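You operate a simulated robot arm through the tools that you are given. There is no shell and no other tool. Be economical: measure what you need, move in short steps, check, and stop when the job is done.

You run a simulated robot arm. Do the job below in one go: nothing can be reset, and whatever is moved stays where it is left.

## Task
Buff the dull edge of the grey panel and put it in the OK stand.
Fine: shut the guard first, keep the speed low, stop the buffer after.

It is judged by the outcome, as a careful person would: the job done as asked, and still so three seconds after it is handed in. It fails if anything else is knocked over, pushed out of place, dropped, spilled or broken.

## Robot
A 6-joint arm with a two-finger parallel gripper, fixed in place. Base frame: the origin is at the foot of the arm, x ahead of it, y to its left, z up. Readings come in m, degrees, newtons and seconds.
With the tool pointing down near the work surface it reaches from about 0.14 to 0.58 m from the base axis. Its first joint turns from -66.0 to 66.0 degrees. Payload 2.1 kg.
The TCP is the grasp point between the finger pads, 0.03 m short of the fingertips. In the tool frame z runs along the fingers and y along their closing line. Largest opening 0.094 m; finger width 0.028, thickness 0.01; the body of the gripper, 0.05 by 0.096 m, starts 0.055 m behind the TCP.
Orientation is that of the tool frame in the base frame, as a unit quaternion [x, y, z, w]. With the fingers straight down and closing along the base's y, the tool's x points along the base's -x, its y along +y and its z along -z.

## Interface
- The arm moves only by the tool jog_arm. Its argument "moves" is a list that holds one entry, the list of rows, each a list of 7 numbers: the shift along the tool's x, y, z in m, then the turn, a rotation vector about the tool's x, y, z in degrees, then the finger opening in m, from 0 to 0.094. In form: [[[dx, dy, dz, rx, ry, rz, grip], ...]]. A call has 1 to 8 rows; each row shifts and turns the commanded pose from where the row before left it, along the tool's axes as they then stand. Rows are played at 5 a second. More than 0.05 m and 8.6 degrees between two rows, or a gripper value outside its range, and nothing of the call is played. A pose out of reach is approached as far as the arm can. The call stops where the force on the tool passes 70 N (or 10 N more than at its start, if that is more) or the arm is blocked; 0.2 s more then pass. Each finger travels about 0.072 m/s and halts on what it meets, pressing with about 44 N; the grip force reading is that of the motor and also rises with nothing between the fingers. The clock runs only during rows and for 0.2 s after the last one: add rows that do not move to give the fingers time. It gives the time, the measured TCP pose, the force on the tool (base axes), the opening and the grip force at its end, in the units of the frame above (readings bear some noise).
- Cameras (640 x 400 px; columns grow to the right, rows downward): "scene" is fixed at [0.0545, -0.3773, 0.4736]; the picture's right is [0.76, -0.65, 0.00], its down [-0.44, -0.51, -0.74] and it looks along [0.48, 0.56, -0.68] (base axes); focal length 214 px, centre (320, 200). "wrist" rides on the gripper at [-0.037, 0, -0.058] in the tool frame; the picture's right is [0.00, -1.00, 0.00], its down [0.97, 0.00, -0.24] and it looks along [0.24, 0.00, 0.97] (tool axes); focal length 218 px, centre (320, 200).
- capture(camera): a new picture of that camera. It takes no simulated time.
- pixel_to_xyz(camera, pixels): for up to 12 pixels [column, row] of the newest picture of that camera ("zoom" is the newest enlarged one), the place [x, y, z] in the base frame of the surface seen there, good to about 0.003 m. It takes no simulated time.
- close_up(camera, box): a new picture of the part [left, top, right, bottom] of that camera's present view, enlarged. It takes no simulated time.
- sign_off(): hands the job in; it is judged then, once.

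Go step by step. Measure first, check grasps and placings, and put right what went wrong. The budget is 80 turns and 54 pictures, counting those below and the enlarged ones. Unless the task says otherwise, let go and move clear before handing in, and close with one line.

The tools are called after "Call:" as a command line: name --argument value ..., lists and objects as JSON in quotes. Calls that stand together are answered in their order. jog_arm: Moves the arm, as the interface text tells. Its arguments: {"type":"object","properties":{"moves":{"type":"array"}},"required":["moves"]} The other tools are called the same way: capture (camera) takes a picture; pixel_to_xyz (camera, pixels) gives the place of the surface under pixels of a picture; close_up (camera, box) takes an enlarged picture of a part of a camera's view; sign_off () hands the job in.

At the start:

```text
time: 0.0
position: [0.3526, 0.0075, 0.3931]
tool_rot: [0.0, 1.0, 0.001, 0.002]
wrist_force: [-0.1, 0.3, 0.1]
finger_gap: 0.0941
grasp_force: 0.2
```

scene: 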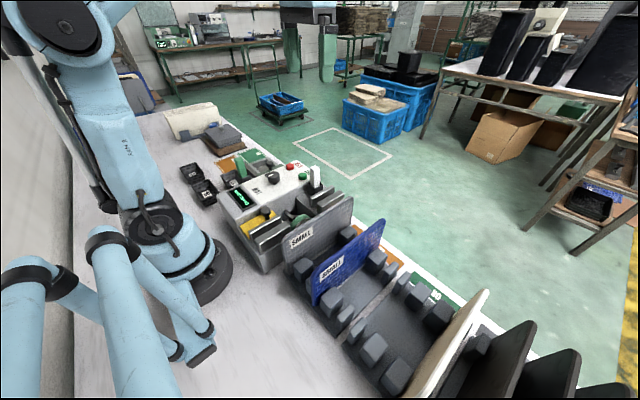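
wrist: 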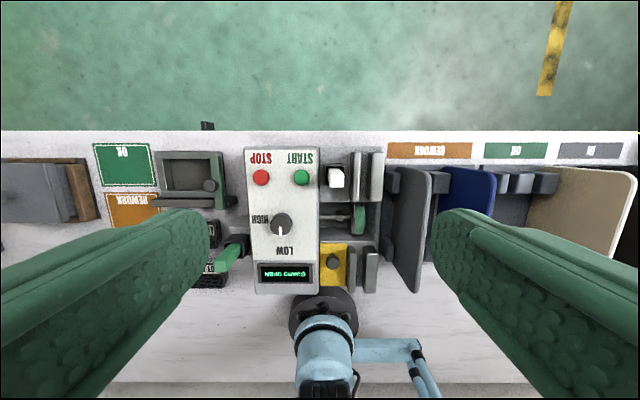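

The wrist view shows a control box (START/STOP, knob, LOW/HIGH, display around (285,272)), a buffer with a white thing at (335,177), and racks to the right. I'll take enlarged views for detail.

Call:
close_up --camera "wrist" --box '[190, 120, 430, 300]'

Call:
close_up --camera "scene" --box '[160, 90, 400, 280]'

Call:
close_up --camera "scene" --box '[270, 180, 640, 400]'

```text
2.22 times, centred on (310, 210) of wrist
```

zoom: 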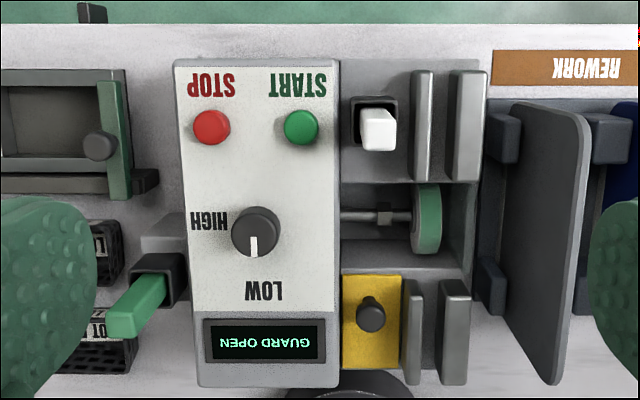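

```text
2.11 times, centred on (280, 185) of scene
```

zoom: 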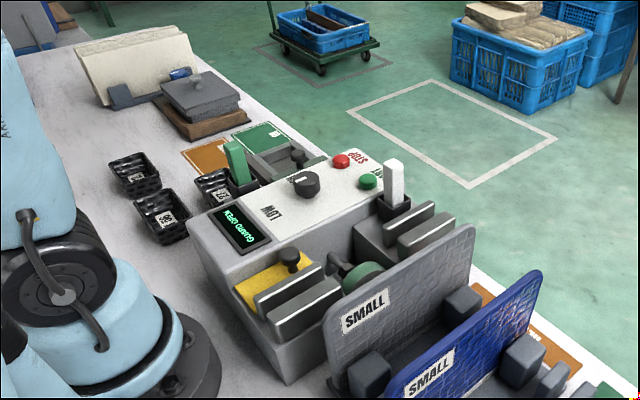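

```text
1.73 times, centred on (455, 290) of scene
```

zoom: 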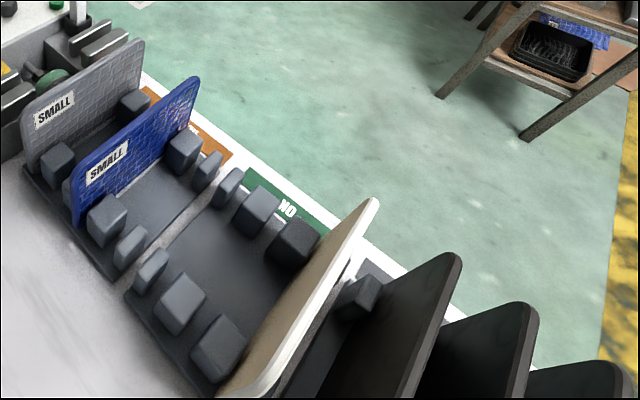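

The display reads GUARD OPEN, and the knob's mark points towards LOW. The yellow plate with a knob at (332,262) may be a sliding guard. I'll measure the features, and get closer views.

Call:
capture --camera "wrist"

Call:
pixel_to_xyz --camera "wrist" --pixels '[[261, 177], [301, 177], [281, 223], [333, 261], [336, 176], [326, 285], [360, 215], [359, 177], [378, 177], [355, 270], [374, 270], [330, 225]]'

Call:
pixel_to_xyz --camera "wrist" --pixels '[[425, 175], [406, 285], [490, 185], [440, 205], [590, 190], [545, 185], [500, 183], [240, 250], [212, 186], [225, 175], [235, 210], [190, 180]]'

Call:
close_up --camera "scene" --box '[210, 145, 340, 265]'

```text
48 pictures are left
```

wrist: 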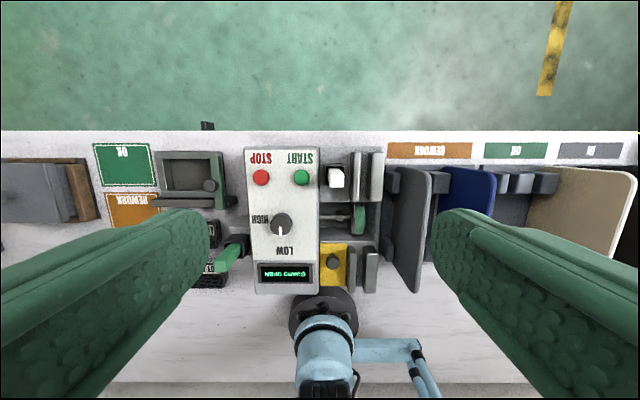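

```text
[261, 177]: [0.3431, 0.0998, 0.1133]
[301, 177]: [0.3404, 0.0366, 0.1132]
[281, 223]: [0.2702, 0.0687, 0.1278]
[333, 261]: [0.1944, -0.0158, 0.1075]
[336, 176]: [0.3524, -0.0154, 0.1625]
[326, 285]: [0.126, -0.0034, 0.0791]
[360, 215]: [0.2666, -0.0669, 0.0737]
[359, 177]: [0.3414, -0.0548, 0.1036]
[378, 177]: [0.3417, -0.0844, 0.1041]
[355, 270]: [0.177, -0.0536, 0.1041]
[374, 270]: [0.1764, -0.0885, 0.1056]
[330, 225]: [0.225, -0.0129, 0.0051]
```

```text
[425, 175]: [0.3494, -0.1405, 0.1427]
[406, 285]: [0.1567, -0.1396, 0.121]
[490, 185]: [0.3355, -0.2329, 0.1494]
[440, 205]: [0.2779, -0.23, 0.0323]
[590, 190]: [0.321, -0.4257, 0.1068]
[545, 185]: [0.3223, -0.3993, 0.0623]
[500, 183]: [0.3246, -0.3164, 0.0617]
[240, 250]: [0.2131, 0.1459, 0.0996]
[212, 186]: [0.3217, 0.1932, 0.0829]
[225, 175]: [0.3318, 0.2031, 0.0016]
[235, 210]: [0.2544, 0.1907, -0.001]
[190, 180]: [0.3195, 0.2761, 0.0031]
```

```text
3.33 times, centred on (275, 205) of scene
```

zoom: 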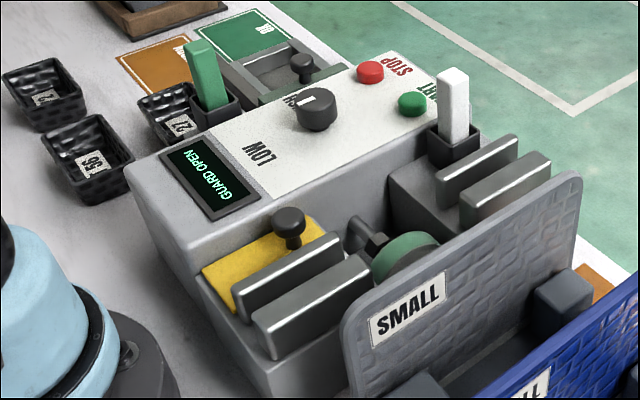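

Compound-like bars (white, green) stand in holders, guide bars have a slot at y≈-0.07 over the wheel at x≈0.267. I'll look over the left part first, then the panels.

Call:
jog_arm --moves '[[[0, 0.045, 0, 0, 0, 0, 0.094], [0, 0.045, 0, 0, 0, 0, 0.094], [0, 0.045, 0, 0, 0, 0, 0.094], [0, 0.045, 0, 0, 0, 0, 0.094], [0, 0.03, 0, 0, 0, 0, 0.094], [0, 0, 0, 0, 0, 0, 0.094]]]'

Call:
capture --camera "wrist"

Call:
jog_arm --moves '[[[0, -0.045, 0, 0, 0, 0, 0.094], [0, -0.045, 0, 0, 0, 0, 0.094], [0, -0.045, 0, 0, 0, 0, 0.094], [0, -0.045, 0, 0, 0, 0, 0.094], [0, -0.045, 0, 0, 0, 0, 0.094], [0, -0.045, 0, 0, 0, 0, 0.094], [0, -0.045, 0, 0, 0, 0, 0.094], [0, -0.045, 0, 0, 0, 0, 0.094]]]'

Call:
capture --camera "wrist"

```text
time: 1.4
position: [0.3518, 0.2196, 0.3932]
tool_rot: [-0.001, 1.0, 0.0, 0.002]
wrist_force: [-0.3, 0.3, -1.0]
finger_gap: 0.094
grasp_force: 0.0
```

```text
46 pictures are left
```

wrist: 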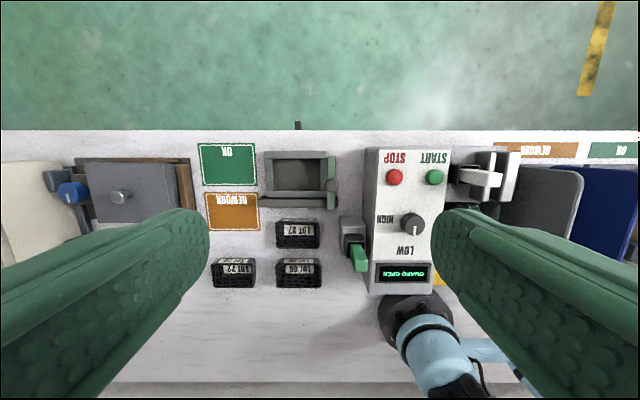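

```text
time: 3.2
position: [0.3515, -0.1424, 0.3916]
tool_rot: [0.0, 1.0, 0.001, 0.002]
wrist_force: [0.0, -0.2, 0.1]
finger_gap: 0.094
grasp_force: 0.0
```

```text
45 pictures are left
```

wrist: 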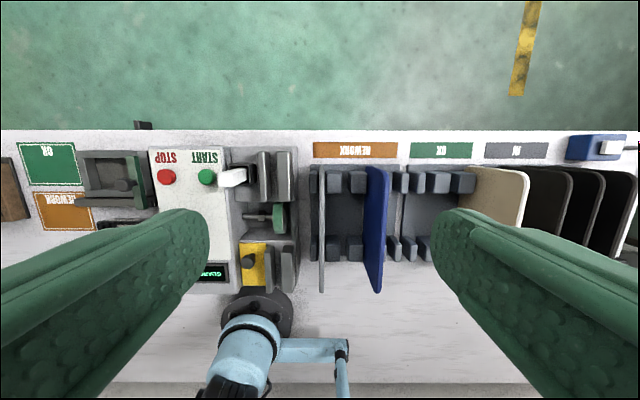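

The left side is an unrelated station. The REWORK stand holds grey and blue panels, the OK stand is to its right with the cream panel in its end or in the IN rack; I'll zoom in.

Call:
close_up --camera "wrist" --box '[290, 130, 530, 300]'

Call:
pixel_to_xyz --camera "wrist" --pixels '[[322, 172], [322, 288], [322, 230], [314, 182], [334, 182], [356, 182], [343, 215], [376, 170], [400, 182], [419, 182], [438, 182], [462, 182]]'

Call:
pixel_to_xyz --camera "wrist" --pixels '[[394, 248], [410, 248], [424, 248], [410, 215], [430, 215], [485, 170], [314, 248], [333, 248], [353, 248], [278, 218], [265, 172], [282, 172]]'

```text
2.35 times, centred on (410, 215) of wrist
```

zoom: 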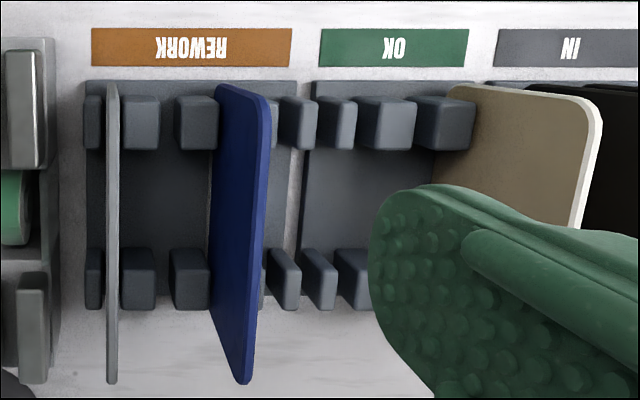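

```text
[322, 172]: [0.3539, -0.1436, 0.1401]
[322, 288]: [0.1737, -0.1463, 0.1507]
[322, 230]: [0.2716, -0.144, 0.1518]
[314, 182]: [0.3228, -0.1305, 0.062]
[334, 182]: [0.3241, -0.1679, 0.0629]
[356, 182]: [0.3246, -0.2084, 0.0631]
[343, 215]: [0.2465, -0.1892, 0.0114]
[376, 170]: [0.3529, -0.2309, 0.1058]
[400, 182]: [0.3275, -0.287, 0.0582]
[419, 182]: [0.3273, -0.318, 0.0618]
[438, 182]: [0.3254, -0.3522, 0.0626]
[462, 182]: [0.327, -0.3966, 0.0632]
```

```text
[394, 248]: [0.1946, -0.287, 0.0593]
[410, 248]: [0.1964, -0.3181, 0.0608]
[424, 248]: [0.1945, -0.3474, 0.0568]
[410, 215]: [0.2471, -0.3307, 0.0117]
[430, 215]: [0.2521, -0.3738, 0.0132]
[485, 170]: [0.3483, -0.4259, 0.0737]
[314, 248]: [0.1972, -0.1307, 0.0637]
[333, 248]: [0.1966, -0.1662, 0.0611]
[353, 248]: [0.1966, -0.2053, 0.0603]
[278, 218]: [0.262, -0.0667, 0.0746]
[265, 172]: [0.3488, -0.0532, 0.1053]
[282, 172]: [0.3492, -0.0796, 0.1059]
```

Grey panel: plane y≈-0.144, x≈0.165–0.36, top z≈0.152. I need to find its dull edge, and see the OK stand's slots, so I'll zoom from the scene camera and shift right for the wrist view.

Call:
jog_arm --moves '[[[0, -0.045, 0, 0, 0, 0, 0.094], [0, -0.045, 0, 0, 0, 0, 0.094], [0, -0.045, 0, 0, 0, 0, 0.094], [0, -0.045, 0, 0, 0, 0, 0.094], [0, -0.04, 0, 0, 0, 0, 0.094], [0, 0, 0, 0, 0, 0, 0.094]]]'

Call:
close_up --camera "wrist" --box '[160, 110, 480, 310]'

Call:
close_up --camera "scene" --box '[270, 180, 400, 300]'

```text
time: 4.6
position: [0.3302, -0.321, 0.3597]
tool_rot: [0.001, 1.0, 0.002, 0.002]
wrist_force: [-0.6, 0.1, 0.6]
finger_gap: 0.0942
grasp_force: 0.1
out of reach, approached as far as the arm can: row 3, 4, 5
```

```text
2.00 times, centred on (320, 210) of wrist
```

zoom: 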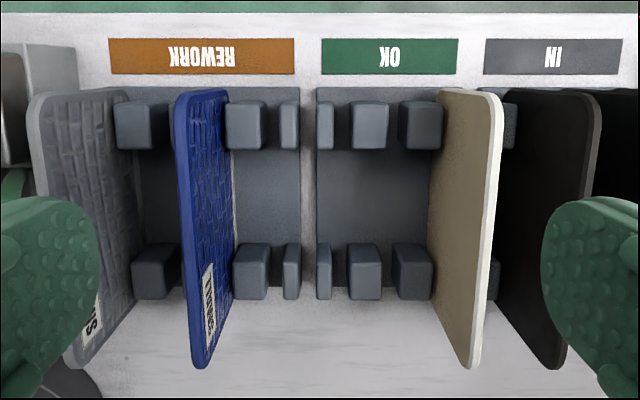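

```text
3.33 times, centred on (335, 240) of scene
```

zoom: 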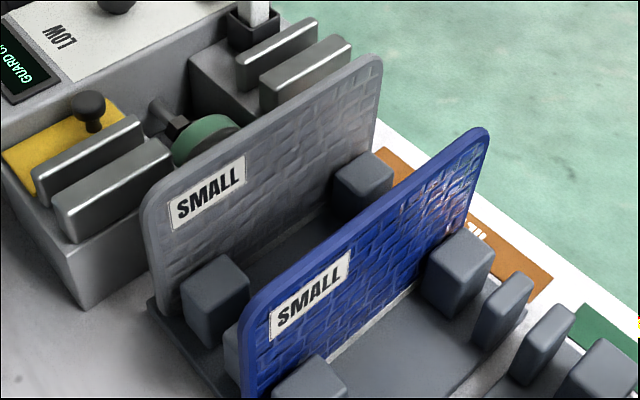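

OK stand shows two free slots left of the cream panel (zoom (342,·) and (395,·)). I'll measure these in a fresh wrist picture.

Call:
close_up --camera "wrist" --box '[290, 140, 430, 270]'

Call:
pixel_to_xyz --camera "zoom" --pixels '[[116, 100], [148, 100], [190, 100], [260, 100], [150, 430], [310, 100], [385, 100], [127, 300], [175, 180], [178, 350], [300, 350]]'

```text
3.08 times, centred on (360, 205) of wrist
```

zoom: 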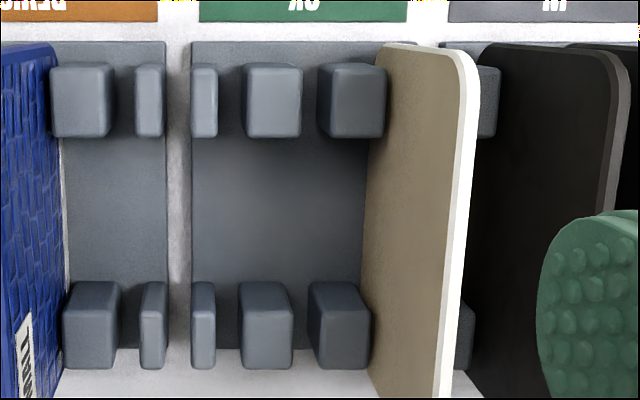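

```text
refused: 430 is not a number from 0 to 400
```

I'll measure the block edges around the two free slots.

Call:
pixel_to_xyz --camera "zoom" --pixels '[[196, 80], [214, 80], [251, 80], [297, 80], [324, 80], [382, 80], [232, 100], [195, 300], [213, 300], [242, 300], [290, 300], [312, 300]]'

Call:
pixel_to_xyz --camera "zoom" --pixels '[[228, 300], [192, 200], [178, 200], [360, 200], [470, 60], [455, 300], [20, 60], [300, 200], [230, 200], [165, 200], [445, 45], [205, 120]]'

```text
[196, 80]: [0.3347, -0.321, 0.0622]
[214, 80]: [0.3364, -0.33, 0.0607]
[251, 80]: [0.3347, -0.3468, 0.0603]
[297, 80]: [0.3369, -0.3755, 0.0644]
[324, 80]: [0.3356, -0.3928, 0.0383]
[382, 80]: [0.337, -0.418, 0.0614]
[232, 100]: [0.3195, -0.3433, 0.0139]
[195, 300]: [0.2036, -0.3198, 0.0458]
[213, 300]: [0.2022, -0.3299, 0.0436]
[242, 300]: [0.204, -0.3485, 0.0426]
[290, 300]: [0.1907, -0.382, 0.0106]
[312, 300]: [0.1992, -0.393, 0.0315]
```

```text
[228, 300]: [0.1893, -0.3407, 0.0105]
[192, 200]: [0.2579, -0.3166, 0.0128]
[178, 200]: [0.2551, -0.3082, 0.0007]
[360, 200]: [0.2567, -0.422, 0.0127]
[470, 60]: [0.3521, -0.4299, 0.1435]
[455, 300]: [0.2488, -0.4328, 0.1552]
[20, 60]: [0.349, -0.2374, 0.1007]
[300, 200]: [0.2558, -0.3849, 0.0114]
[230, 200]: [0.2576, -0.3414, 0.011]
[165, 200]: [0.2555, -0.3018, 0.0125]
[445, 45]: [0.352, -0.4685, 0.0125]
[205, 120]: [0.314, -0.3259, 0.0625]
```

Table z≈0, stand bases z≈0.0125, free OK slots at y≈-0.339 and y≈-0.385. Now I move over the grey panel to inspect its edges.

Call:
jog_arm --moves '[[[0, 0.045, 0.0, 0, 0, 0, 0.094], [0, 0.045, 0.02, 0, 0, 0, 0.094], [0, 0.045, 0.03, 0, 0, 0, 0.094], [0.02, 0.04, 0.02, 0, 0, 0, 0.094], [0.03, 0, 0.02, 0, 0, 0, 0.094], [0, 0, 0, 0, 0, 0, 0.094]]]'

Call:
capture --camera "wrist"

```text
refused: row 3 steps farther than a row can; nothing moved
```

```text
40 pictures are left
```

wrist: 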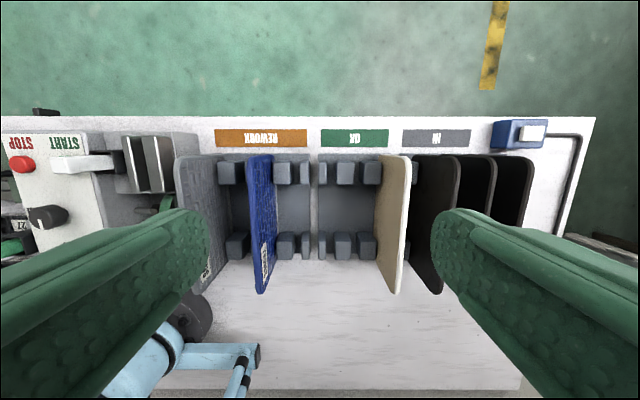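

The step was too large in one row; I'll resend it in smaller steps.

Call:
jog_arm --moves '[[[0, 0.045, 0.0, 0, 0, 0, 0.094], [0, 0.045, 0.0, 0, 0, 0, 0.094], [0, 0.045, 0.0, 0, 0, 0, 0.094], [0, 0.04, 0.02, 0, 0, 0, 0.094], [0.03, 0, 0.03, 0, 0, 0, 0.094], [0.03, 0, 0.02, 0, 0, 0, 0.094], [0, 0, 0, 0, 0, 0, 0.094]]]'

Call:
close_up --camera "wrist" --box '[190, 100, 450, 360]'

```text
time: 6.2
position: [0.2695, -0.1461, 0.2902]
tool_rot: [-0.001, 1.0, 0.001, 0.001]
wrist_force: [-0.3, 0.0, 0.2]
finger_gap: 0.094
grasp_force: 0.1
```

```text
1.54 times, centred on (320, 230) of wrist
```

zoom: 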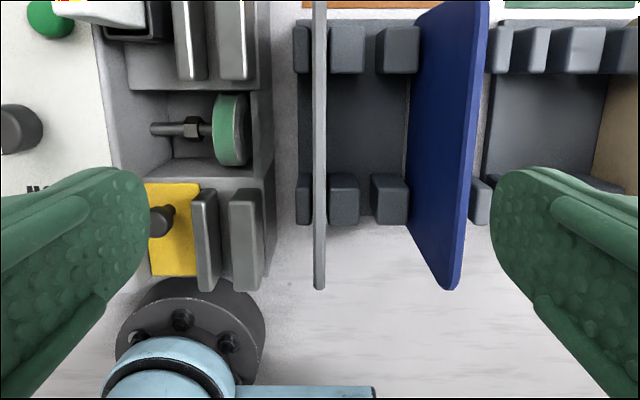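

Panel edge on top is uniform, about 8 mm thick. Next the guard: I'll move above the yellow knob (≈0.194,-0.016) for a closer look.

Call:
jog_arm --moves '[[[0, 0.045, 0.0, 0, 0, 0, 0.094], [0, 0.045, 0.0, 0, 0, 0, 0.094], [0, 0.04, 0.0, 0, 0, 0, 0.06], [0.04, 0, 0.02, 0, 0, 0, 0.06], [0.03, 0, 0.0, 0, 0, 0, 0.06], [0, 0, 0, 0, 0, 0, 0.06]]]'

Call:
capture --camera "wrist"

Call:
close_up --camera "scene" --box '[210, 140, 340, 260]'

```text
time: 7.6
position: [0.1998, -0.0177, 0.271]
tool_rot: [0.0, 1.0, 0.001, 0.002]
wrist_force: [-0.6, -0.3, -0.7]
finger_gap: 0.0603
grasp_force: 0.0
```

```text
38 pictures are left
```

wrist: 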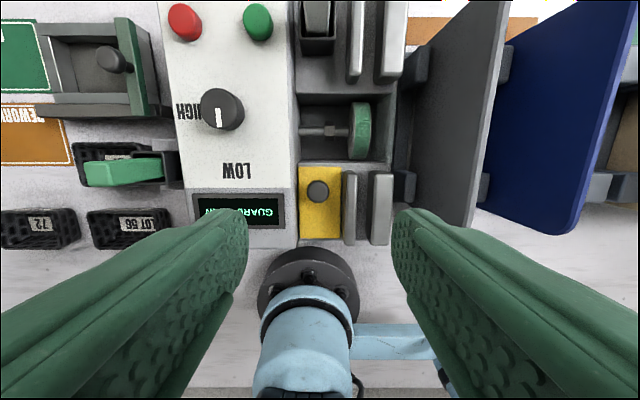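

```text
3.33 times, centred on (275, 200) of scene
```

zoom: 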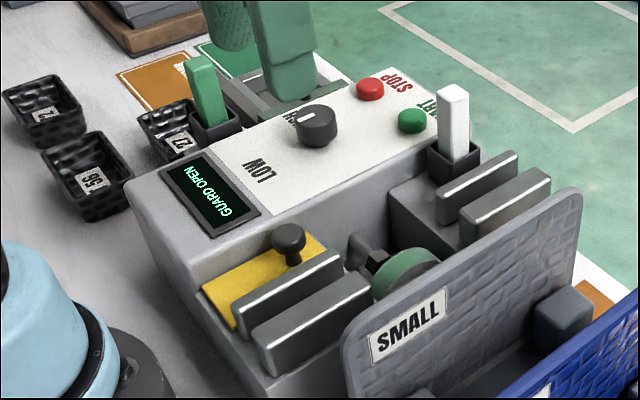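

The knob's pointer needs a closer check, as do the guard plate and knob dimensions.

Call:
close_up --camera "wrist" --box '[160, 60, 300, 220]'

Call:
pixel_to_xyz --camera "wrist" --pixels '[[317, 190], [318, 205], [310, 230], [338, 172], [303, 172], [338, 235], [303, 235], [345, 155], [330, 100], [310, 115], [349, 180], [380, 180]]'

Call:
pixel_to_xyz --camera "wrist" --pixels '[[222, 97], [185, 20], [257, 20], [360, 130], [349, 240], [380, 240], [355, 75], [390, 75], [345, 165], [316, 80], [318, 98], [382, 130]]'

```text
2.50 times, centred on (230, 140) of wrist
```

zoom: 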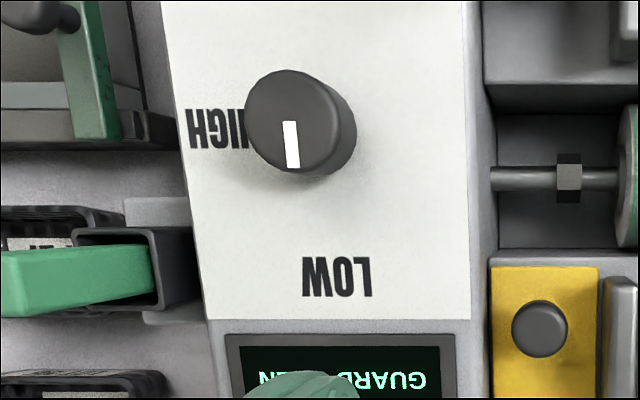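

```text
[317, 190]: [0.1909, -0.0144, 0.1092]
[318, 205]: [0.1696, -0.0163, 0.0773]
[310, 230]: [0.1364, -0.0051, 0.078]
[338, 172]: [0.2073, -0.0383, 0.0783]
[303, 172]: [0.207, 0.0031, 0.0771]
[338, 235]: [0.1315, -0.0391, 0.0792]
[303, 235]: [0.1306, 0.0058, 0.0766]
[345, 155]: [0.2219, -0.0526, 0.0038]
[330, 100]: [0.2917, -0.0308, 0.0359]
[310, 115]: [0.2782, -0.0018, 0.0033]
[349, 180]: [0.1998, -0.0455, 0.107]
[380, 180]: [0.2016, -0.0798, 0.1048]
```

```text
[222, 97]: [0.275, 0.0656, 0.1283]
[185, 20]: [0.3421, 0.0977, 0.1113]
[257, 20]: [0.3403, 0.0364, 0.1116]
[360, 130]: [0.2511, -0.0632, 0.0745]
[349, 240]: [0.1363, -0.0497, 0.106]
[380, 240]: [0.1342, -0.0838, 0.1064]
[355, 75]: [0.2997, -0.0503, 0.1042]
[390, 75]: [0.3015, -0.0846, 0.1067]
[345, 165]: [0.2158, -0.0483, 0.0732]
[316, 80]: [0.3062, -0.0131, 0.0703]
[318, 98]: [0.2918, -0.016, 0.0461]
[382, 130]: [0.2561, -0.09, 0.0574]
```

The pointer is on LOW (0.275,0.066). The yellow guard plate spans x 0.13–0.21 and the open recess x 0.218–0.30, so it must slide to +x; I'll push its knob (0.191,-0.015, top 0.109) with closed fingers from behind.

Call:
jog_arm --moves '[[[0.03, 0.003, 0.0, 0, 0, 0, 0.03], [0.026, 0, 0.0, 0, 0, 0, 0.0], [0, 0, 0.04, 0, 0, 0, 0.0], [0, 0, 0.04, 0, 0, 0, 0.0], [0, 0, 0.04, 0, 0, 0, 0.0], [0, 0, 0.03, 0, 0, 0, 0.0], [0, 0, 0, 0, 0, 0, 0.0]]]'

Call:
close_up --camera "scene" --box '[190, 120, 340, 260]'

```text
time: 9.2
position: [0.1503, -0.0144, 0.1202]
tool_rot: [0.0, 1.0, 0.001, 0.002]
wrist_force: [0.3, -0.1, -0.3]
finger_gap: 0.0
grasp_force: 33.0
out of reach, approached as far as the arm can: row 4
```

```text
2.86 times, centred on (265, 190) of scene
```

zoom: 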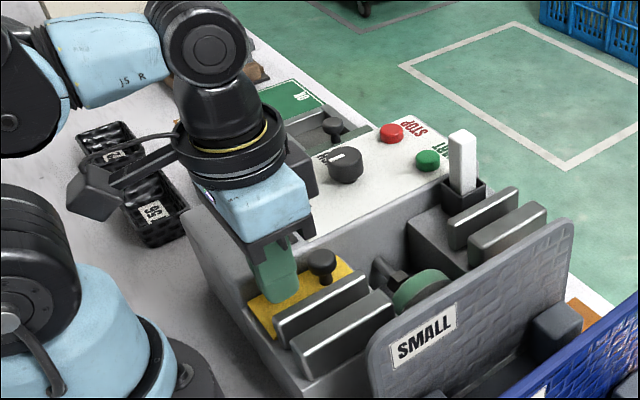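

The fingers are behind the knob at tip z≈0.09. Pushing +x in small steps.

Call:
jog_arm --moves '[[[-0.015, 0, 0, 0, 0, 0, 0.0], [-0.015, 0, 0, 0, 0, 0, 0.0], [-0.015, 0, 0, 0, 0, 0, 0.0], [-0.015, 0, 0, 0, 0, 0, 0.0], [-0.015, 0, 0, 0, 0, 0, 0.0], [-0.015, 0, 0, 0, 0, 0, 0.0], [0, 0, 0, 0, 0, 0, 0.0]]]'

Call:
close_up --camera "scene" --box '[190, 120, 340, 260]'

```text
time: 10.8
position: [0.242, -0.0132, 0.1197]
tool_rot: [0.0, 1.0, 0.0, 0.002]
wrist_force: [0.2, -0.1, 0.5]
finger_gap: 0.0
grasp_force: 33.1
```

```text
2.86 times, centred on (265, 190) of scene
```

zoom: 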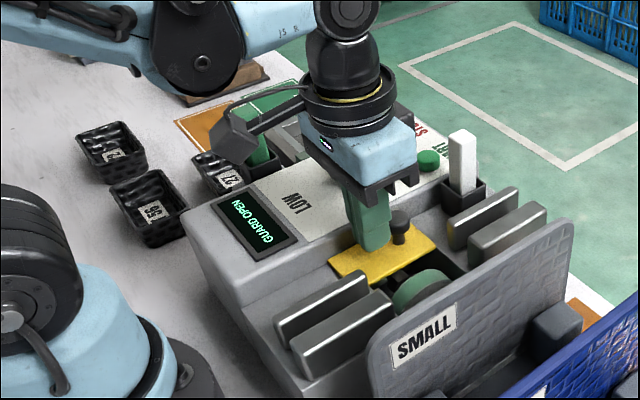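

The plate slides well and nearly covers the recess, but the display still says GUARD OPEN. I'll push a bit further until it stops.

Call:
jog_arm --moves '[[[-0.006, 0, 0, 0, 0, 0, 0.0], [-0.006, 0, 0, 0, 0, 0, 0.0], [-0.006, 0, 0, 0, 0, 0, 0.0], [0, 0, 0, 0, 0, 0, 0.0]]]'

Call:
close_up --camera "scene" --box '[190, 120, 340, 260]'

```text
time: 11.8
position: [0.2523, -0.0139, 0.1203]
tool_rot: [0.0, 1.0, 0.001, -0.012]
wrist_force: [-63.9, -3.0, 16.7]
finger_gap: 0.0
grasp_force: 32.9
```

```text
2.86 times, centred on (265, 190) of scene
```

zoom: 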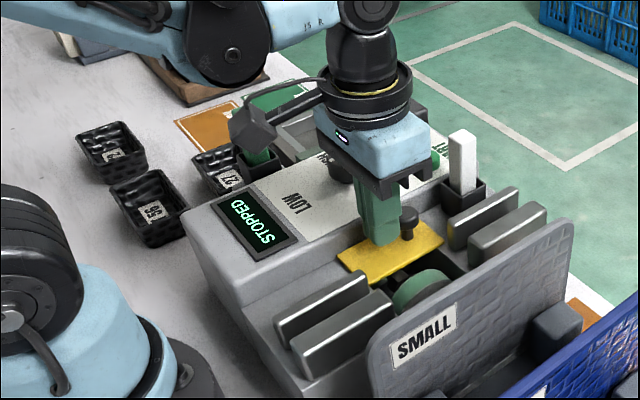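

Display now reads STOPPED: the guard is shut. I'll back off, rise, and go above START (0.340,0.0366, top z≈0.112).

Call:
jog_arm --moves '[[[0.02, 0, 0, 0, 0, 0, 0.0], [0, 0, -0.04, 0, 0, 0, 0.0], [0, 0, -0.03, 0, 0, 0, 0.0], [-0.045, 0.01, 0, 0, 0, 0, 0.0], [-0.045, 0.02, 0, 0, 0, 0, 0.0], [-0.012, 0.02, 0, 0, 0, 0, 0.0], [0, 0, 0, 0, 0, 0, 0.0]]]'

Call:
capture --camera "scene"

```text
time: 13.4
position: [0.3397, 0.0364, 0.19]
tool_rot: [0.001, 1.0, 0.001, 0.002]
wrist_force: [0.4, -0.6, -0.2]
finger_gap: 0.0002
grasp_force: 32.8
```

```text
32 pictures are left
```

scene: 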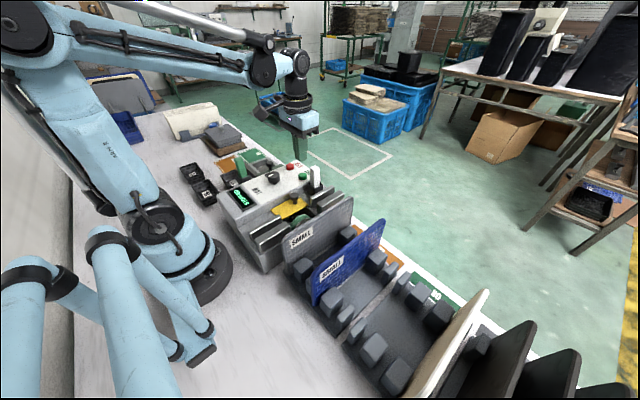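

The guard stays shut and the tool is above START. Pressing down gently in small steps.

Call:
jog_arm --moves '[[[0, 0, 0.03, 0, 0, 0, 0.0], [0, 0, 0.016, 0, 0, 0, 0.0], [0, 0, 0.004, 0, 0, 0, 0.0], [0, 0, 0.003, 0, 0, 0, 0.0], [0, 0, 0, 0, 0, 0, 0.0]]]'

Call:
close_up --camera "scene" --box '[190, 120, 340, 260]'

```text
time: 14.6
position: [0.3413, 0.0372, 0.1361]
tool_rot: [0.0, 1.0, 0.001, 0.002]
wrist_force: [0.5, 0.4, 2.0]
finger_gap: 0.0002
grasp_force: 32.9
```

```text
2.86 times, centred on (265, 190) of scene
```

zoom: 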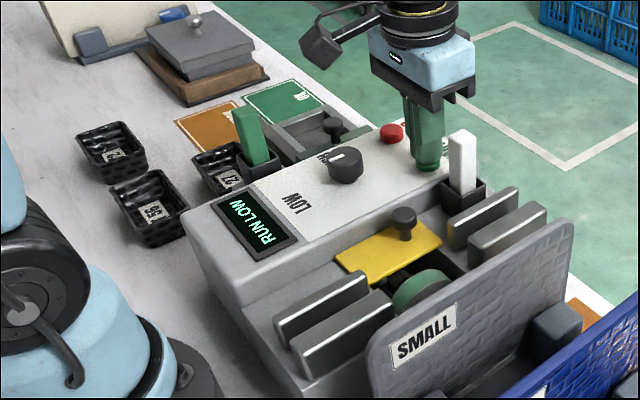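

RUN LOW is showing. I'll rise and go over the grey panel's top centre (0.262,-0.1445).

Call:
jog_arm --moves '[[[0, 0, -0.045, 0, 0, 0, 0.0], [0, 0, -0.045, 0, 0, 0, 0.0], [0.03, -0.035, 0, 0, 0, 0, 0.0], [0.03, -0.035, 0, 0, 0, 0, 0.02], [0.019, -0.04, 0, 0, 0, 0, 0.04], [0, -0.04, 0, 0, 0, 0, 0.05], [0, -0.032, 0, 0, 0, 0, 0.05], [0, 0, 0, 0, 0, 0, 0.05]]]'

Call:
capture --camera "wrist"

Call:
pixel_to_xyz --camera "wrist" --pixels '[[320, 120], [320, 160], [320, 200], [320, 240], [323, 180], [317, 180]]'

```text
time: 16.4
position: [0.2614, -0.1463, 0.2272]
tool_rot: [-0.001, 1.0, 0.001, 0.002]
wrist_force: [-0.5, -0.4, 0.7]
finger_gap: 0.05
grasp_force: 0.0
```

```text
30 pictures are left
```

wrist: 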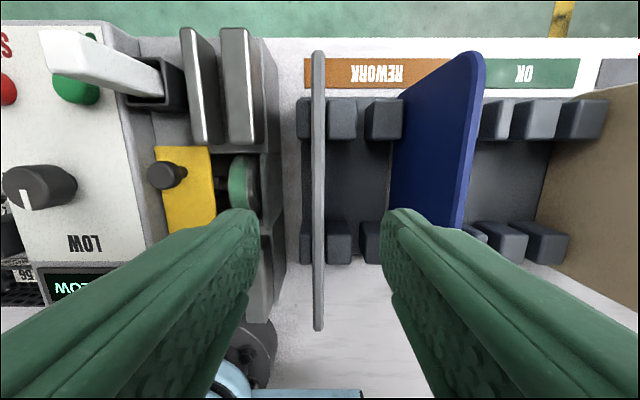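

```text
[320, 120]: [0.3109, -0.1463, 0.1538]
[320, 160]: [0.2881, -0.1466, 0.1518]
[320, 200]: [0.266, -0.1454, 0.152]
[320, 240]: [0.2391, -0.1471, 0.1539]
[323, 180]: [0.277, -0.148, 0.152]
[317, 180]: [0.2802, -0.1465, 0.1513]
```

The panel's top edge (columns 312–325) lies right between the fingers at y≈-0.146. Descend 0.092 and grip.

Call:
jog_arm --moves '[[[0, 0, 0.04, 0, 0, 0, 0.05], [0, 0, 0.03, 0, 0, 0, 0.05], [0, 0, 0.022, 0, 0, 0, 0.05], [0, 0, 0, 0, 0, 0, 0.0], [0, 0, 0, 0, 0, 0, 0.0], [0, 0, 0, 0, 0, 0, 0.0]]]'

Call:
jog_arm --moves '[[[0, 0, -0.03, 0, 0, 0, 0.0], [0, 0, -0.04, 0, 0, 0, 0.0], [0, 0, -0.04, 0, 0, 0, 0.0], [0, 0, -0.03, 0, 0, 0, 0.0], [0, 0, 0, 0, 0, 0, 0.0]]]'

Call:
capture --camera "scene"

```text
time: 17.8
position: [0.2617, -0.1462, 0.135]
tool_rot: [0.0, 1.0, 0.002, 0.001]
wrist_force: [0.3, 0.3, -0.4]
finger_gap: 0.0116
grasp_force: 44.0
```

```text
time: 19.0
position: [0.2617, -0.1463, 0.2757]
tool_rot: [0.0, 1.0, 0.001, 0.002]
wrist_force: [0.4, 0.2, -0.5]
finger_gap: 0.0118
grasp_force: 44.2
```

```text
29 pictures are left
```

scene: 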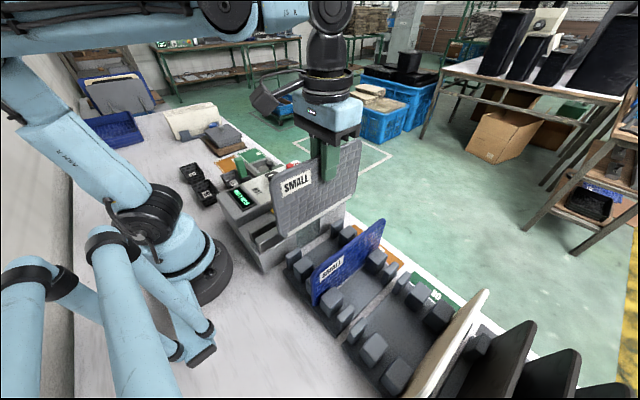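

Grip holds (0.0117 m panel). I'll zoom to look at the edges.

Call:
close_up --camera "scene" --box '[260, 130, 370, 250]'

```text
3.33 times, centred on (315, 190) of scene
```

zoom: 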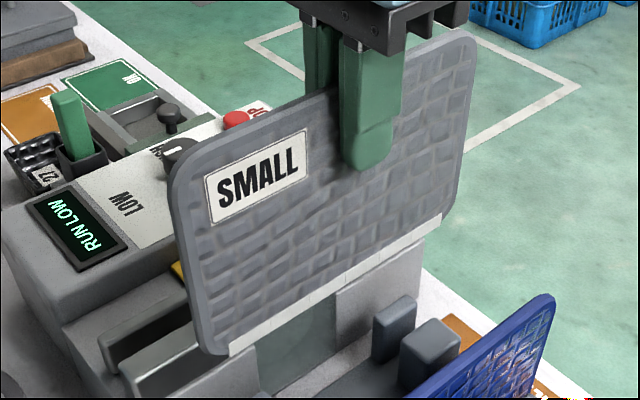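

A whitish dull strip runs along the panel's bottom edge (zoom (230,345) to (440,220)): just lower that edge on the wheel and slide it along x. I'll check the slot between the guide bars accurately.

Call:
close_up --camera "wrist" --box '[160, 0, 320, 240]'

Call:
close_up --camera "scene" --box '[280, 180, 360, 260]'

```text
1.67 times, centred on (240, 120) of wrist
```

zoom: 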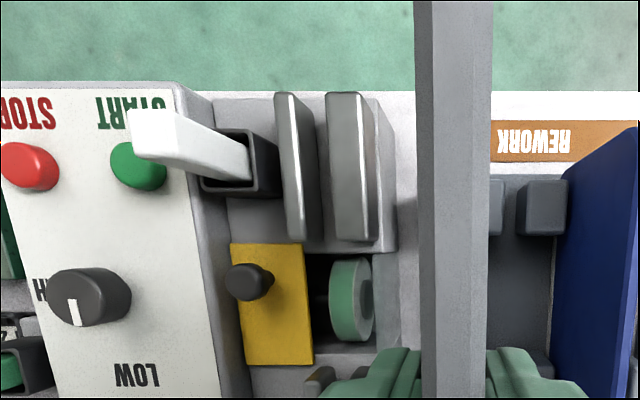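

```text
5.00 times, centred on (320, 220) of scene
```

zoom: 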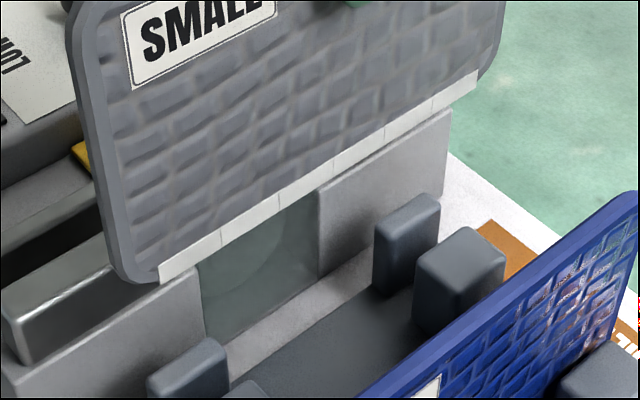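

The strip has about six segments. I'll take a wrist picture to pin the bar edges by pixel.

Call:
close_up --camera "wrist" --box '[220, 40, 270, 100]'

Call:
pixel_to_xyz --camera "zoom" --pixels '[[100, 200], [150, 200], [200, 200], [250, 200], [300, 200], [350, 200], [400, 200], [450, 200], [200, 300], [250, 300], [300, 300], [350, 300]]'

```text
6.67 times, centred on (245, 70) of wrist
```

zoom: 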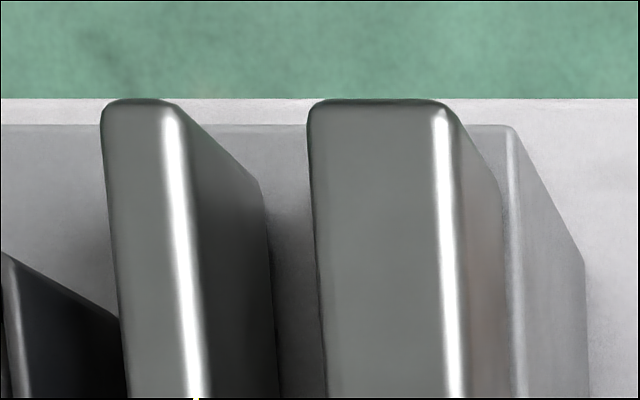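

```text
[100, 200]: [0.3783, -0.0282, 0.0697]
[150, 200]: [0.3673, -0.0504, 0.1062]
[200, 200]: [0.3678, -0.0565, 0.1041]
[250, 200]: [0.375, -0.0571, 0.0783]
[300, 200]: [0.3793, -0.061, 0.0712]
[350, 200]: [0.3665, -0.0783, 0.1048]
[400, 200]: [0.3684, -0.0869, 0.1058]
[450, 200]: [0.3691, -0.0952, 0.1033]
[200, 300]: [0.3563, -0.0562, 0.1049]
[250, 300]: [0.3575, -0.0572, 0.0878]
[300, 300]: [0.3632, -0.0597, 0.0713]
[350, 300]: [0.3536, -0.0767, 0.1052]
```

Slot runs from y≈-0.057 to -0.0715 (centre -0.0643), floor z≈0.071, bar tops 0.105. I'll shift +0.0818 in y, then lower to bottom edge ≈0.115 to check alignment.

Call:
jog_arm --moves '[[[0, 0.04, 0, 0, 0, 0, 0.0], [0, 0.0418, 0, 0, 0, 0, 0.0], [0, 0, 0.02, 0, 0, 0, 0.0], [0, 0, 0.018, 0, 0, 0, 0.0], [0, 0, 0, 0, 0, 0, 0.0]]]'

Call:
capture --camera "scene"

Call:
close_up --camera "scene" --box '[220, 130, 350, 270]'

Call:
pixel_to_xyz --camera "scene" --pixels '[[233, 265], [215, 240], [210, 250], [205, 225], [225, 290]]'

```text
time: 20.2
position: [0.2614, -0.0649, 0.2382]
tool_rot: [0.001, 1.0, 0.001, 0.002]
wrist_force: [0.2, -0.5, -0.2]
finger_gap: 0.0117
grasp_force: 44.2
```

```text
24 pictures are left
```

scene: 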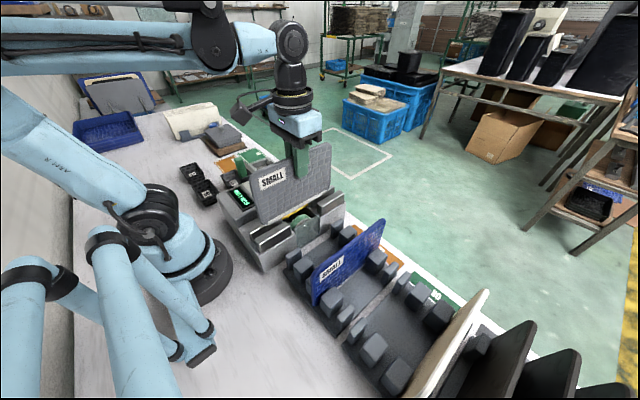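

```text
2.86 times, centred on (285, 200) of scene
```

zoom: 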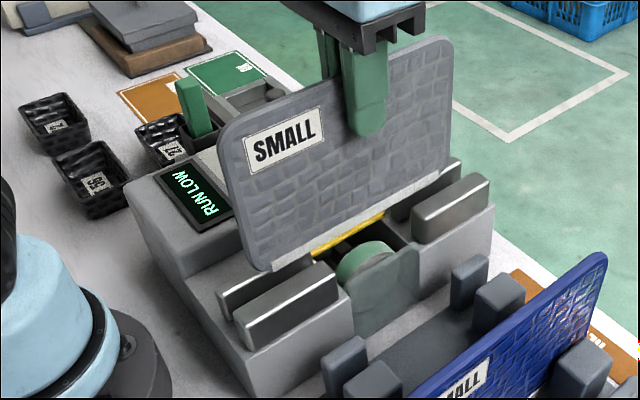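

```text
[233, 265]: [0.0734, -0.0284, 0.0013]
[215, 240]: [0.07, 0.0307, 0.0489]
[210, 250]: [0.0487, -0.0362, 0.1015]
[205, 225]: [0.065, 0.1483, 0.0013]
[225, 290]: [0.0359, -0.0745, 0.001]
```

The panel hangs in line with the slot, bottom ≈0.116; the arm's base column (radius ≈0.07) is clear of the slide path. Lowering slowly into the slot.

Call:
jog_arm --moves '[[[0, 0, 0.01, 0, 0, 0, 0.0], [0, 0, 0.006, 0, 0, 0, 0.0], [0, 0, 0.006, 0, 0, 0, 0.0], [0, 0, 0.005, 0, 0, 0, 0.0], [0, 0, 0, 0, 0, 0, 0.0]]]'

Call:
close_up --camera "scene" --box '[220, 130, 350, 270]'

```text
time: 21.4
position: [0.2614, -0.0651, 0.21]
tool_rot: [0.0, 1.0, 0.0, 0.002]
wrist_force: [-0.3, 0.4, -2.1]
finger_gap: 0.0118
grasp_force: 44.2
```

```text
2.86 times, centred on (285, 200) of scene
```

zoom: 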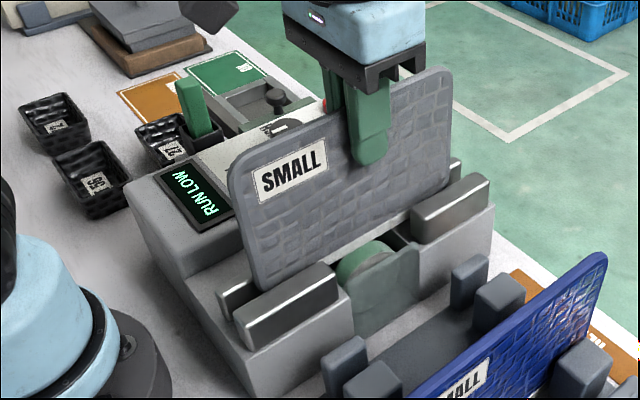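

The edge is inside the slot with no side force. Continue lowering in 2 mm steps until light contact with the wheel.

Call:
jog_arm --moves '[[[0, 0, 0.002, 0, 0, 0, 0.0], [0, 0, 0.002, 0, 0, 0, 0.0], [0, 0, 0.002, 0, 0, 0, 0.0], [0, 0, 0, 0, 0, 0, 0.0]]]'

Call:
jog_arm --moves '[[[0, 0, 0.001, 0, 0, 0, 0.0], [0, 0, 0.001, 0, 0, 0, 0.0], [0, 0, 0, 0, 0, 0, 0.0]]]'

```text
time: 22.4
position: [0.2613, -0.0645, 0.2051]
tool_rot: [0.001, 1.0, 0.001, 0.003]
wrist_force: [-1.1, 1.4, -1.7]
finger_gap: 0.0118
grasp_force: 44.0
```

```text
time: 23.2
position: [0.2618, -0.0644, 0.2027]
tool_rot: [0.0, 1.0, 0.001, 0.002]
wrist_force: [-0.8, -0.6, 0.0]
finger_gap: 0.0115
grasp_force: 44.0
```

Call:
jog_arm --moves '[[[0, 0, 0.001, 0, 0, 0, 0.0], [0, 0, 0.001, 0, 0, 0, 0.0], [0, 0, 0, 0, 0, 0, 0.0]]]'

Call:
jog_arm --moves '[[[0, 0, 0.001, 0, 0, 0, 0.0], [0, 0, 0.001, 0, 0, 0, 0.0], [0, 0, 0, 0, 0, 0, 0.0]]]'

Call:
close_up --camera "scene" --box '[260, 170, 340, 260]'

```text
time: 24.0
position: [0.2612, -0.0643, 0.1997]
tool_rot: [0.0, 1.0, 0.001, 0.001]
wrist_force: [-0.2, -0.3, -1.1]
finger_gap: 0.012
grasp_force: 44.1
```

```text
time: 24.8
position: [0.2611, -0.0642, 0.1989]
tool_rot: [-0.001, 1.0, 0.001, 0.001]
wrist_force: [-0.9, 0.7, -0.7]
finger_gap: 0.0116
grasp_force: 43.9
```

```text
4.44 times, centred on (300, 215) of scene
```

zoom: 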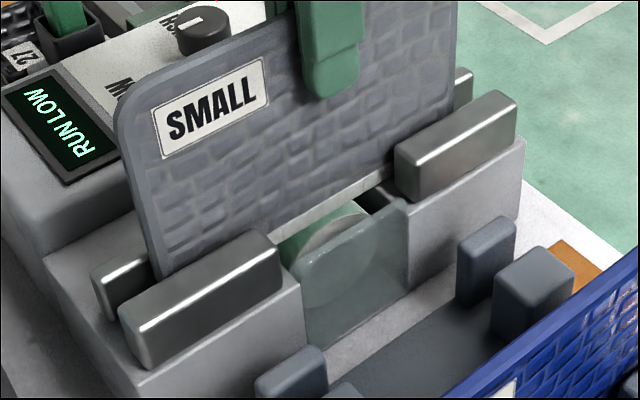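

No contact yet (bottom ≈0.076); continuing down gently.

Call:
jog_arm --moves '[[[0, 0, 0.001, 0, 0, 0, 0.0], [0, 0, 0.001, 0, 0, 0, 0.0], [0, 0, 0, 0, 0, 0, 0.0]]]'

Call:
jog_arm --moves '[[[0, 0, 0.001, 0, 0, 0, 0.0], [0, 0, 0.001, 0, 0, 0, 0.0], [0, 0, 0, 0, 0, 0, 0.0]]]'

Call:
close_up --camera "scene" --box '[260, 170, 340, 260]'

```text
time: 25.6
position: [0.2625, -0.0646, 0.1967]
tool_rot: [0.0, 1.0, 0.001, 0.002]
wrist_force: [0.1, 0.0, -0.7]
finger_gap: 0.0116
grasp_force: 44.0
```

```text
time: 26.4
position: [0.2622, -0.0636, 0.1944]
tool_rot: [-0.001, 1.0, 0.0, 0.001]
wrist_force: [-4.0, 0.2, 39.6]
finger_gap: 0.012
grasp_force: 44.3
```

```text
4.44 times, centred on (300, 215) of scene
```

zoom: 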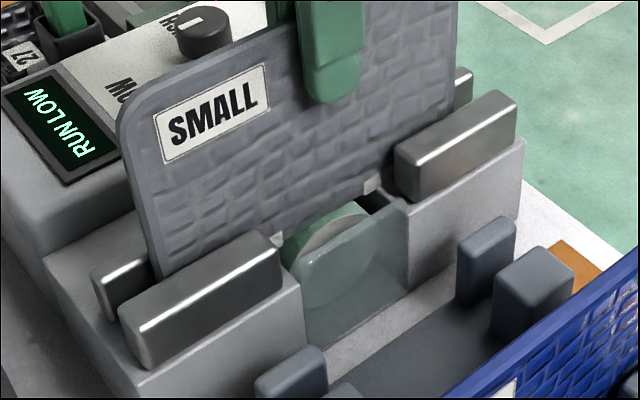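

Contact at 40 N, and the white strip is gone over the wheel between zoom (285,240) and (365,190): it buffs. I'll ease to lighter pressure and slide along +x.

Call:
jog_arm --moves '[[[0, 0, -0.0008, 0, 0, 0, 0.0], [-0.008, 0, 0, 0, 0, 0, 0.0], [-0.008, 0, 0, 0, 0, 0, 0.0], [-0.008, 0, 0, 0, 0, 0, 0.0], [0, 0, 0, 0, 0, 0, 0.0]]]'

Call:
close_up --camera "scene" --box '[260, 170, 340, 260]'

```text
time: 27.6
position: [0.2833, -0.0642, 0.1949]
tool_rot: [0.0, 1.0, 0.001, 0.0]
wrist_force: [-10.5, 0.2, 26.0]
finger_gap: 0.0117
grasp_force: 44.1
```

```text
4.44 times, centred on (300, 215) of scene
```

zoom: 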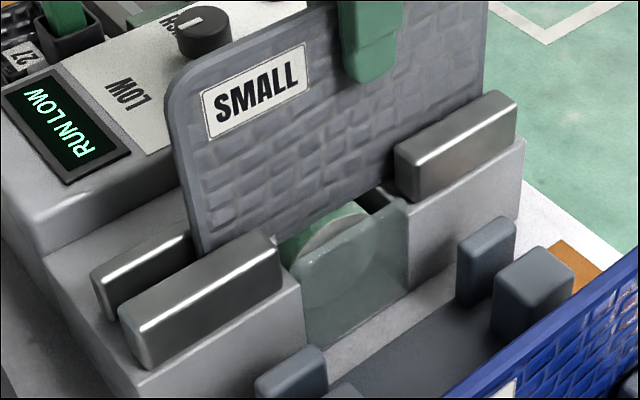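

Buffing goes well at 26 N. Continue +x to the end of the strip.

Call:
jog_arm --moves '[[[-0.008, 0, -0.0004, 0, 0, 0, 0.0], [-0.008, 0, 0, 0, 0, 0, 0.0], [-0.008, 0, 0, 0, 0, 0, 0.0], [-0.008, 0, 0, 0, 0, 0, 0.0], [-0.008, 0, 0, 0, 0, 0, 0.0], [-0.008, 0, 0, 0, 0, 0, 0.0], [-0.008, 0, 0, 0, 0, 0, 0.0], [0, 0, 0, 0, 0, 0, 0.0]]]'

Call:
close_up --camera "scene" --box '[260, 150, 360, 260]'

```text
time: 29.4
position: [0.3417, -0.0655, 0.1958]
tool_rot: [0.0, 1.0, 0.0, 0.001]
wrist_force: [-0.2, -0.4, -0.2]
finger_gap: 0.012
grasp_force: 44.0
```

```text
3.64 times, centred on (310, 205) of scene
```

zoom: 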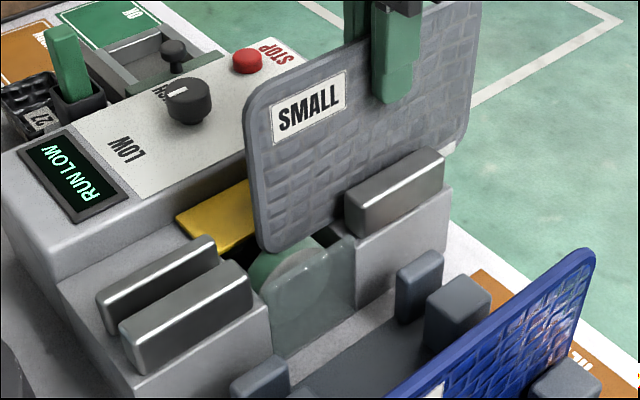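

The left half is clean; white remains only at the far end (450,150). I'll slide back towards -x, through centre to the other end.

Call:
jog_arm --moves '[[[0.012, 0, 0, 0, 0, 0, 0.0], [0.012, 0, 0, 0, 0, 0, 0.0], [0.012, 0, 0, 0, 0, 0, 0.0], [0.012, 0, 0, 0, 0, 0, 0.0], [0.012, 0, 0, 0, 0, 0, 0.0], [0.012, 0, 0, 0, 0, 0, 0.0], [0, 0, 0, 0, 0, 0, 0.0]]]'

```text
time: 31.0
position: [0.2698, -0.0657, 0.1949]
tool_rot: [0.0, 1.0, 0.001, 0.002]
wrist_force: [0.5, 0.3, -0.7]
finger_gap: 0.0119
grasp_force: 43.6
```

Contact is lost at this height; lower 0.8 mm.

Call:
jog_arm --moves '[[[0, 0, 0.0008, 0, 0, 0, 0.0], [0, 0, 0, 0, 0, 0, 0.0]]]'

```text
time: 31.6
position: [0.2698, -0.0649, 0.1957]
tool_rot: [0.0, 1.0, 0.001, 0.001]
wrist_force: [-1.9, 0.3, 5.4]
finger_gap: 0.012
grasp_force: 44.0
```

Call:
jog_arm --moves '[[[0.008, 0, 0.0004, 0, 0, 0, 0.0], [0.008, 0, 0.0002, 0, 0, 0, 0.0], [0.008, 0, 0, 0, 0, 0, 0.0], [0.008, 0, 0, 0, 0, 0, 0.0], [0, 0, 0, 0, 0, 0, 0.0]]]'

Call:
close_up --camera "scene" --box '[250, 150, 350, 260]'

```text
time: 32.8
position: [0.2376, -0.0643, 0.1944]
tool_rot: [0.0, 1.0, 0.001, 0.002]
wrist_force: [9.1, 0.6, 29.3]
finger_gap: 0.0116
grasp_force: 43.4
```

```text
3.64 times, centred on (300, 205) of scene
```

zoom: 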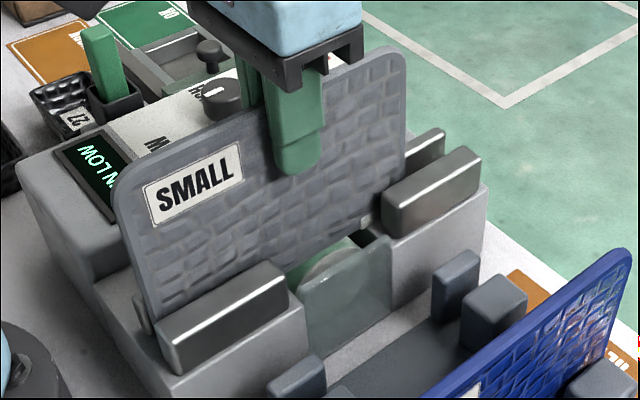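

Contact 29 N, buffing continues; going on to the other end of the strip.

Call:
jog_arm --moves '[[[0.008, 0, 0, 0, 0, 0, 0.0], [0.008, 0, 0, 0, 0, 0, 0.0], [0.008, 0, 0, 0, 0, 0, 0.0], [0.008, 0, 0, 0, 0, 0, 0.0], [0.008, 0, 0, 0, 0, 0, 0.0], [0, 0, 0, 0, 0, 0, 0.0]]]'

Call:
close_up --camera "scene" --box '[210, 140, 350, 280]'

```text
time: 34.2
position: [0.1965, -0.0638, 0.1943]
tool_rot: [0.0, 1.0, 0.001, 0.001]
wrist_force: [11.7, 0.0, 33.0]
finger_gap: 0.0118
grasp_force: 43.8
```

```text
2.86 times, centred on (280, 210) of scene
```

zoom: 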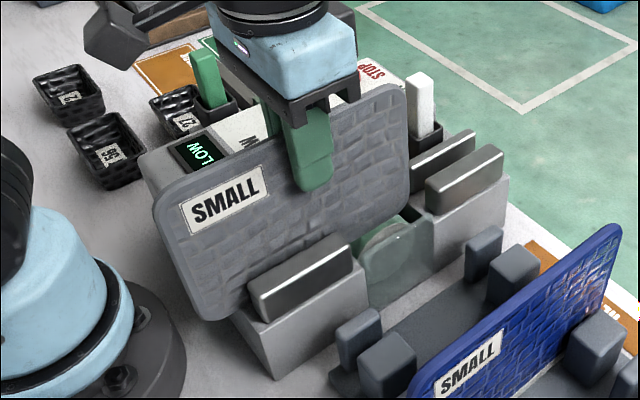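

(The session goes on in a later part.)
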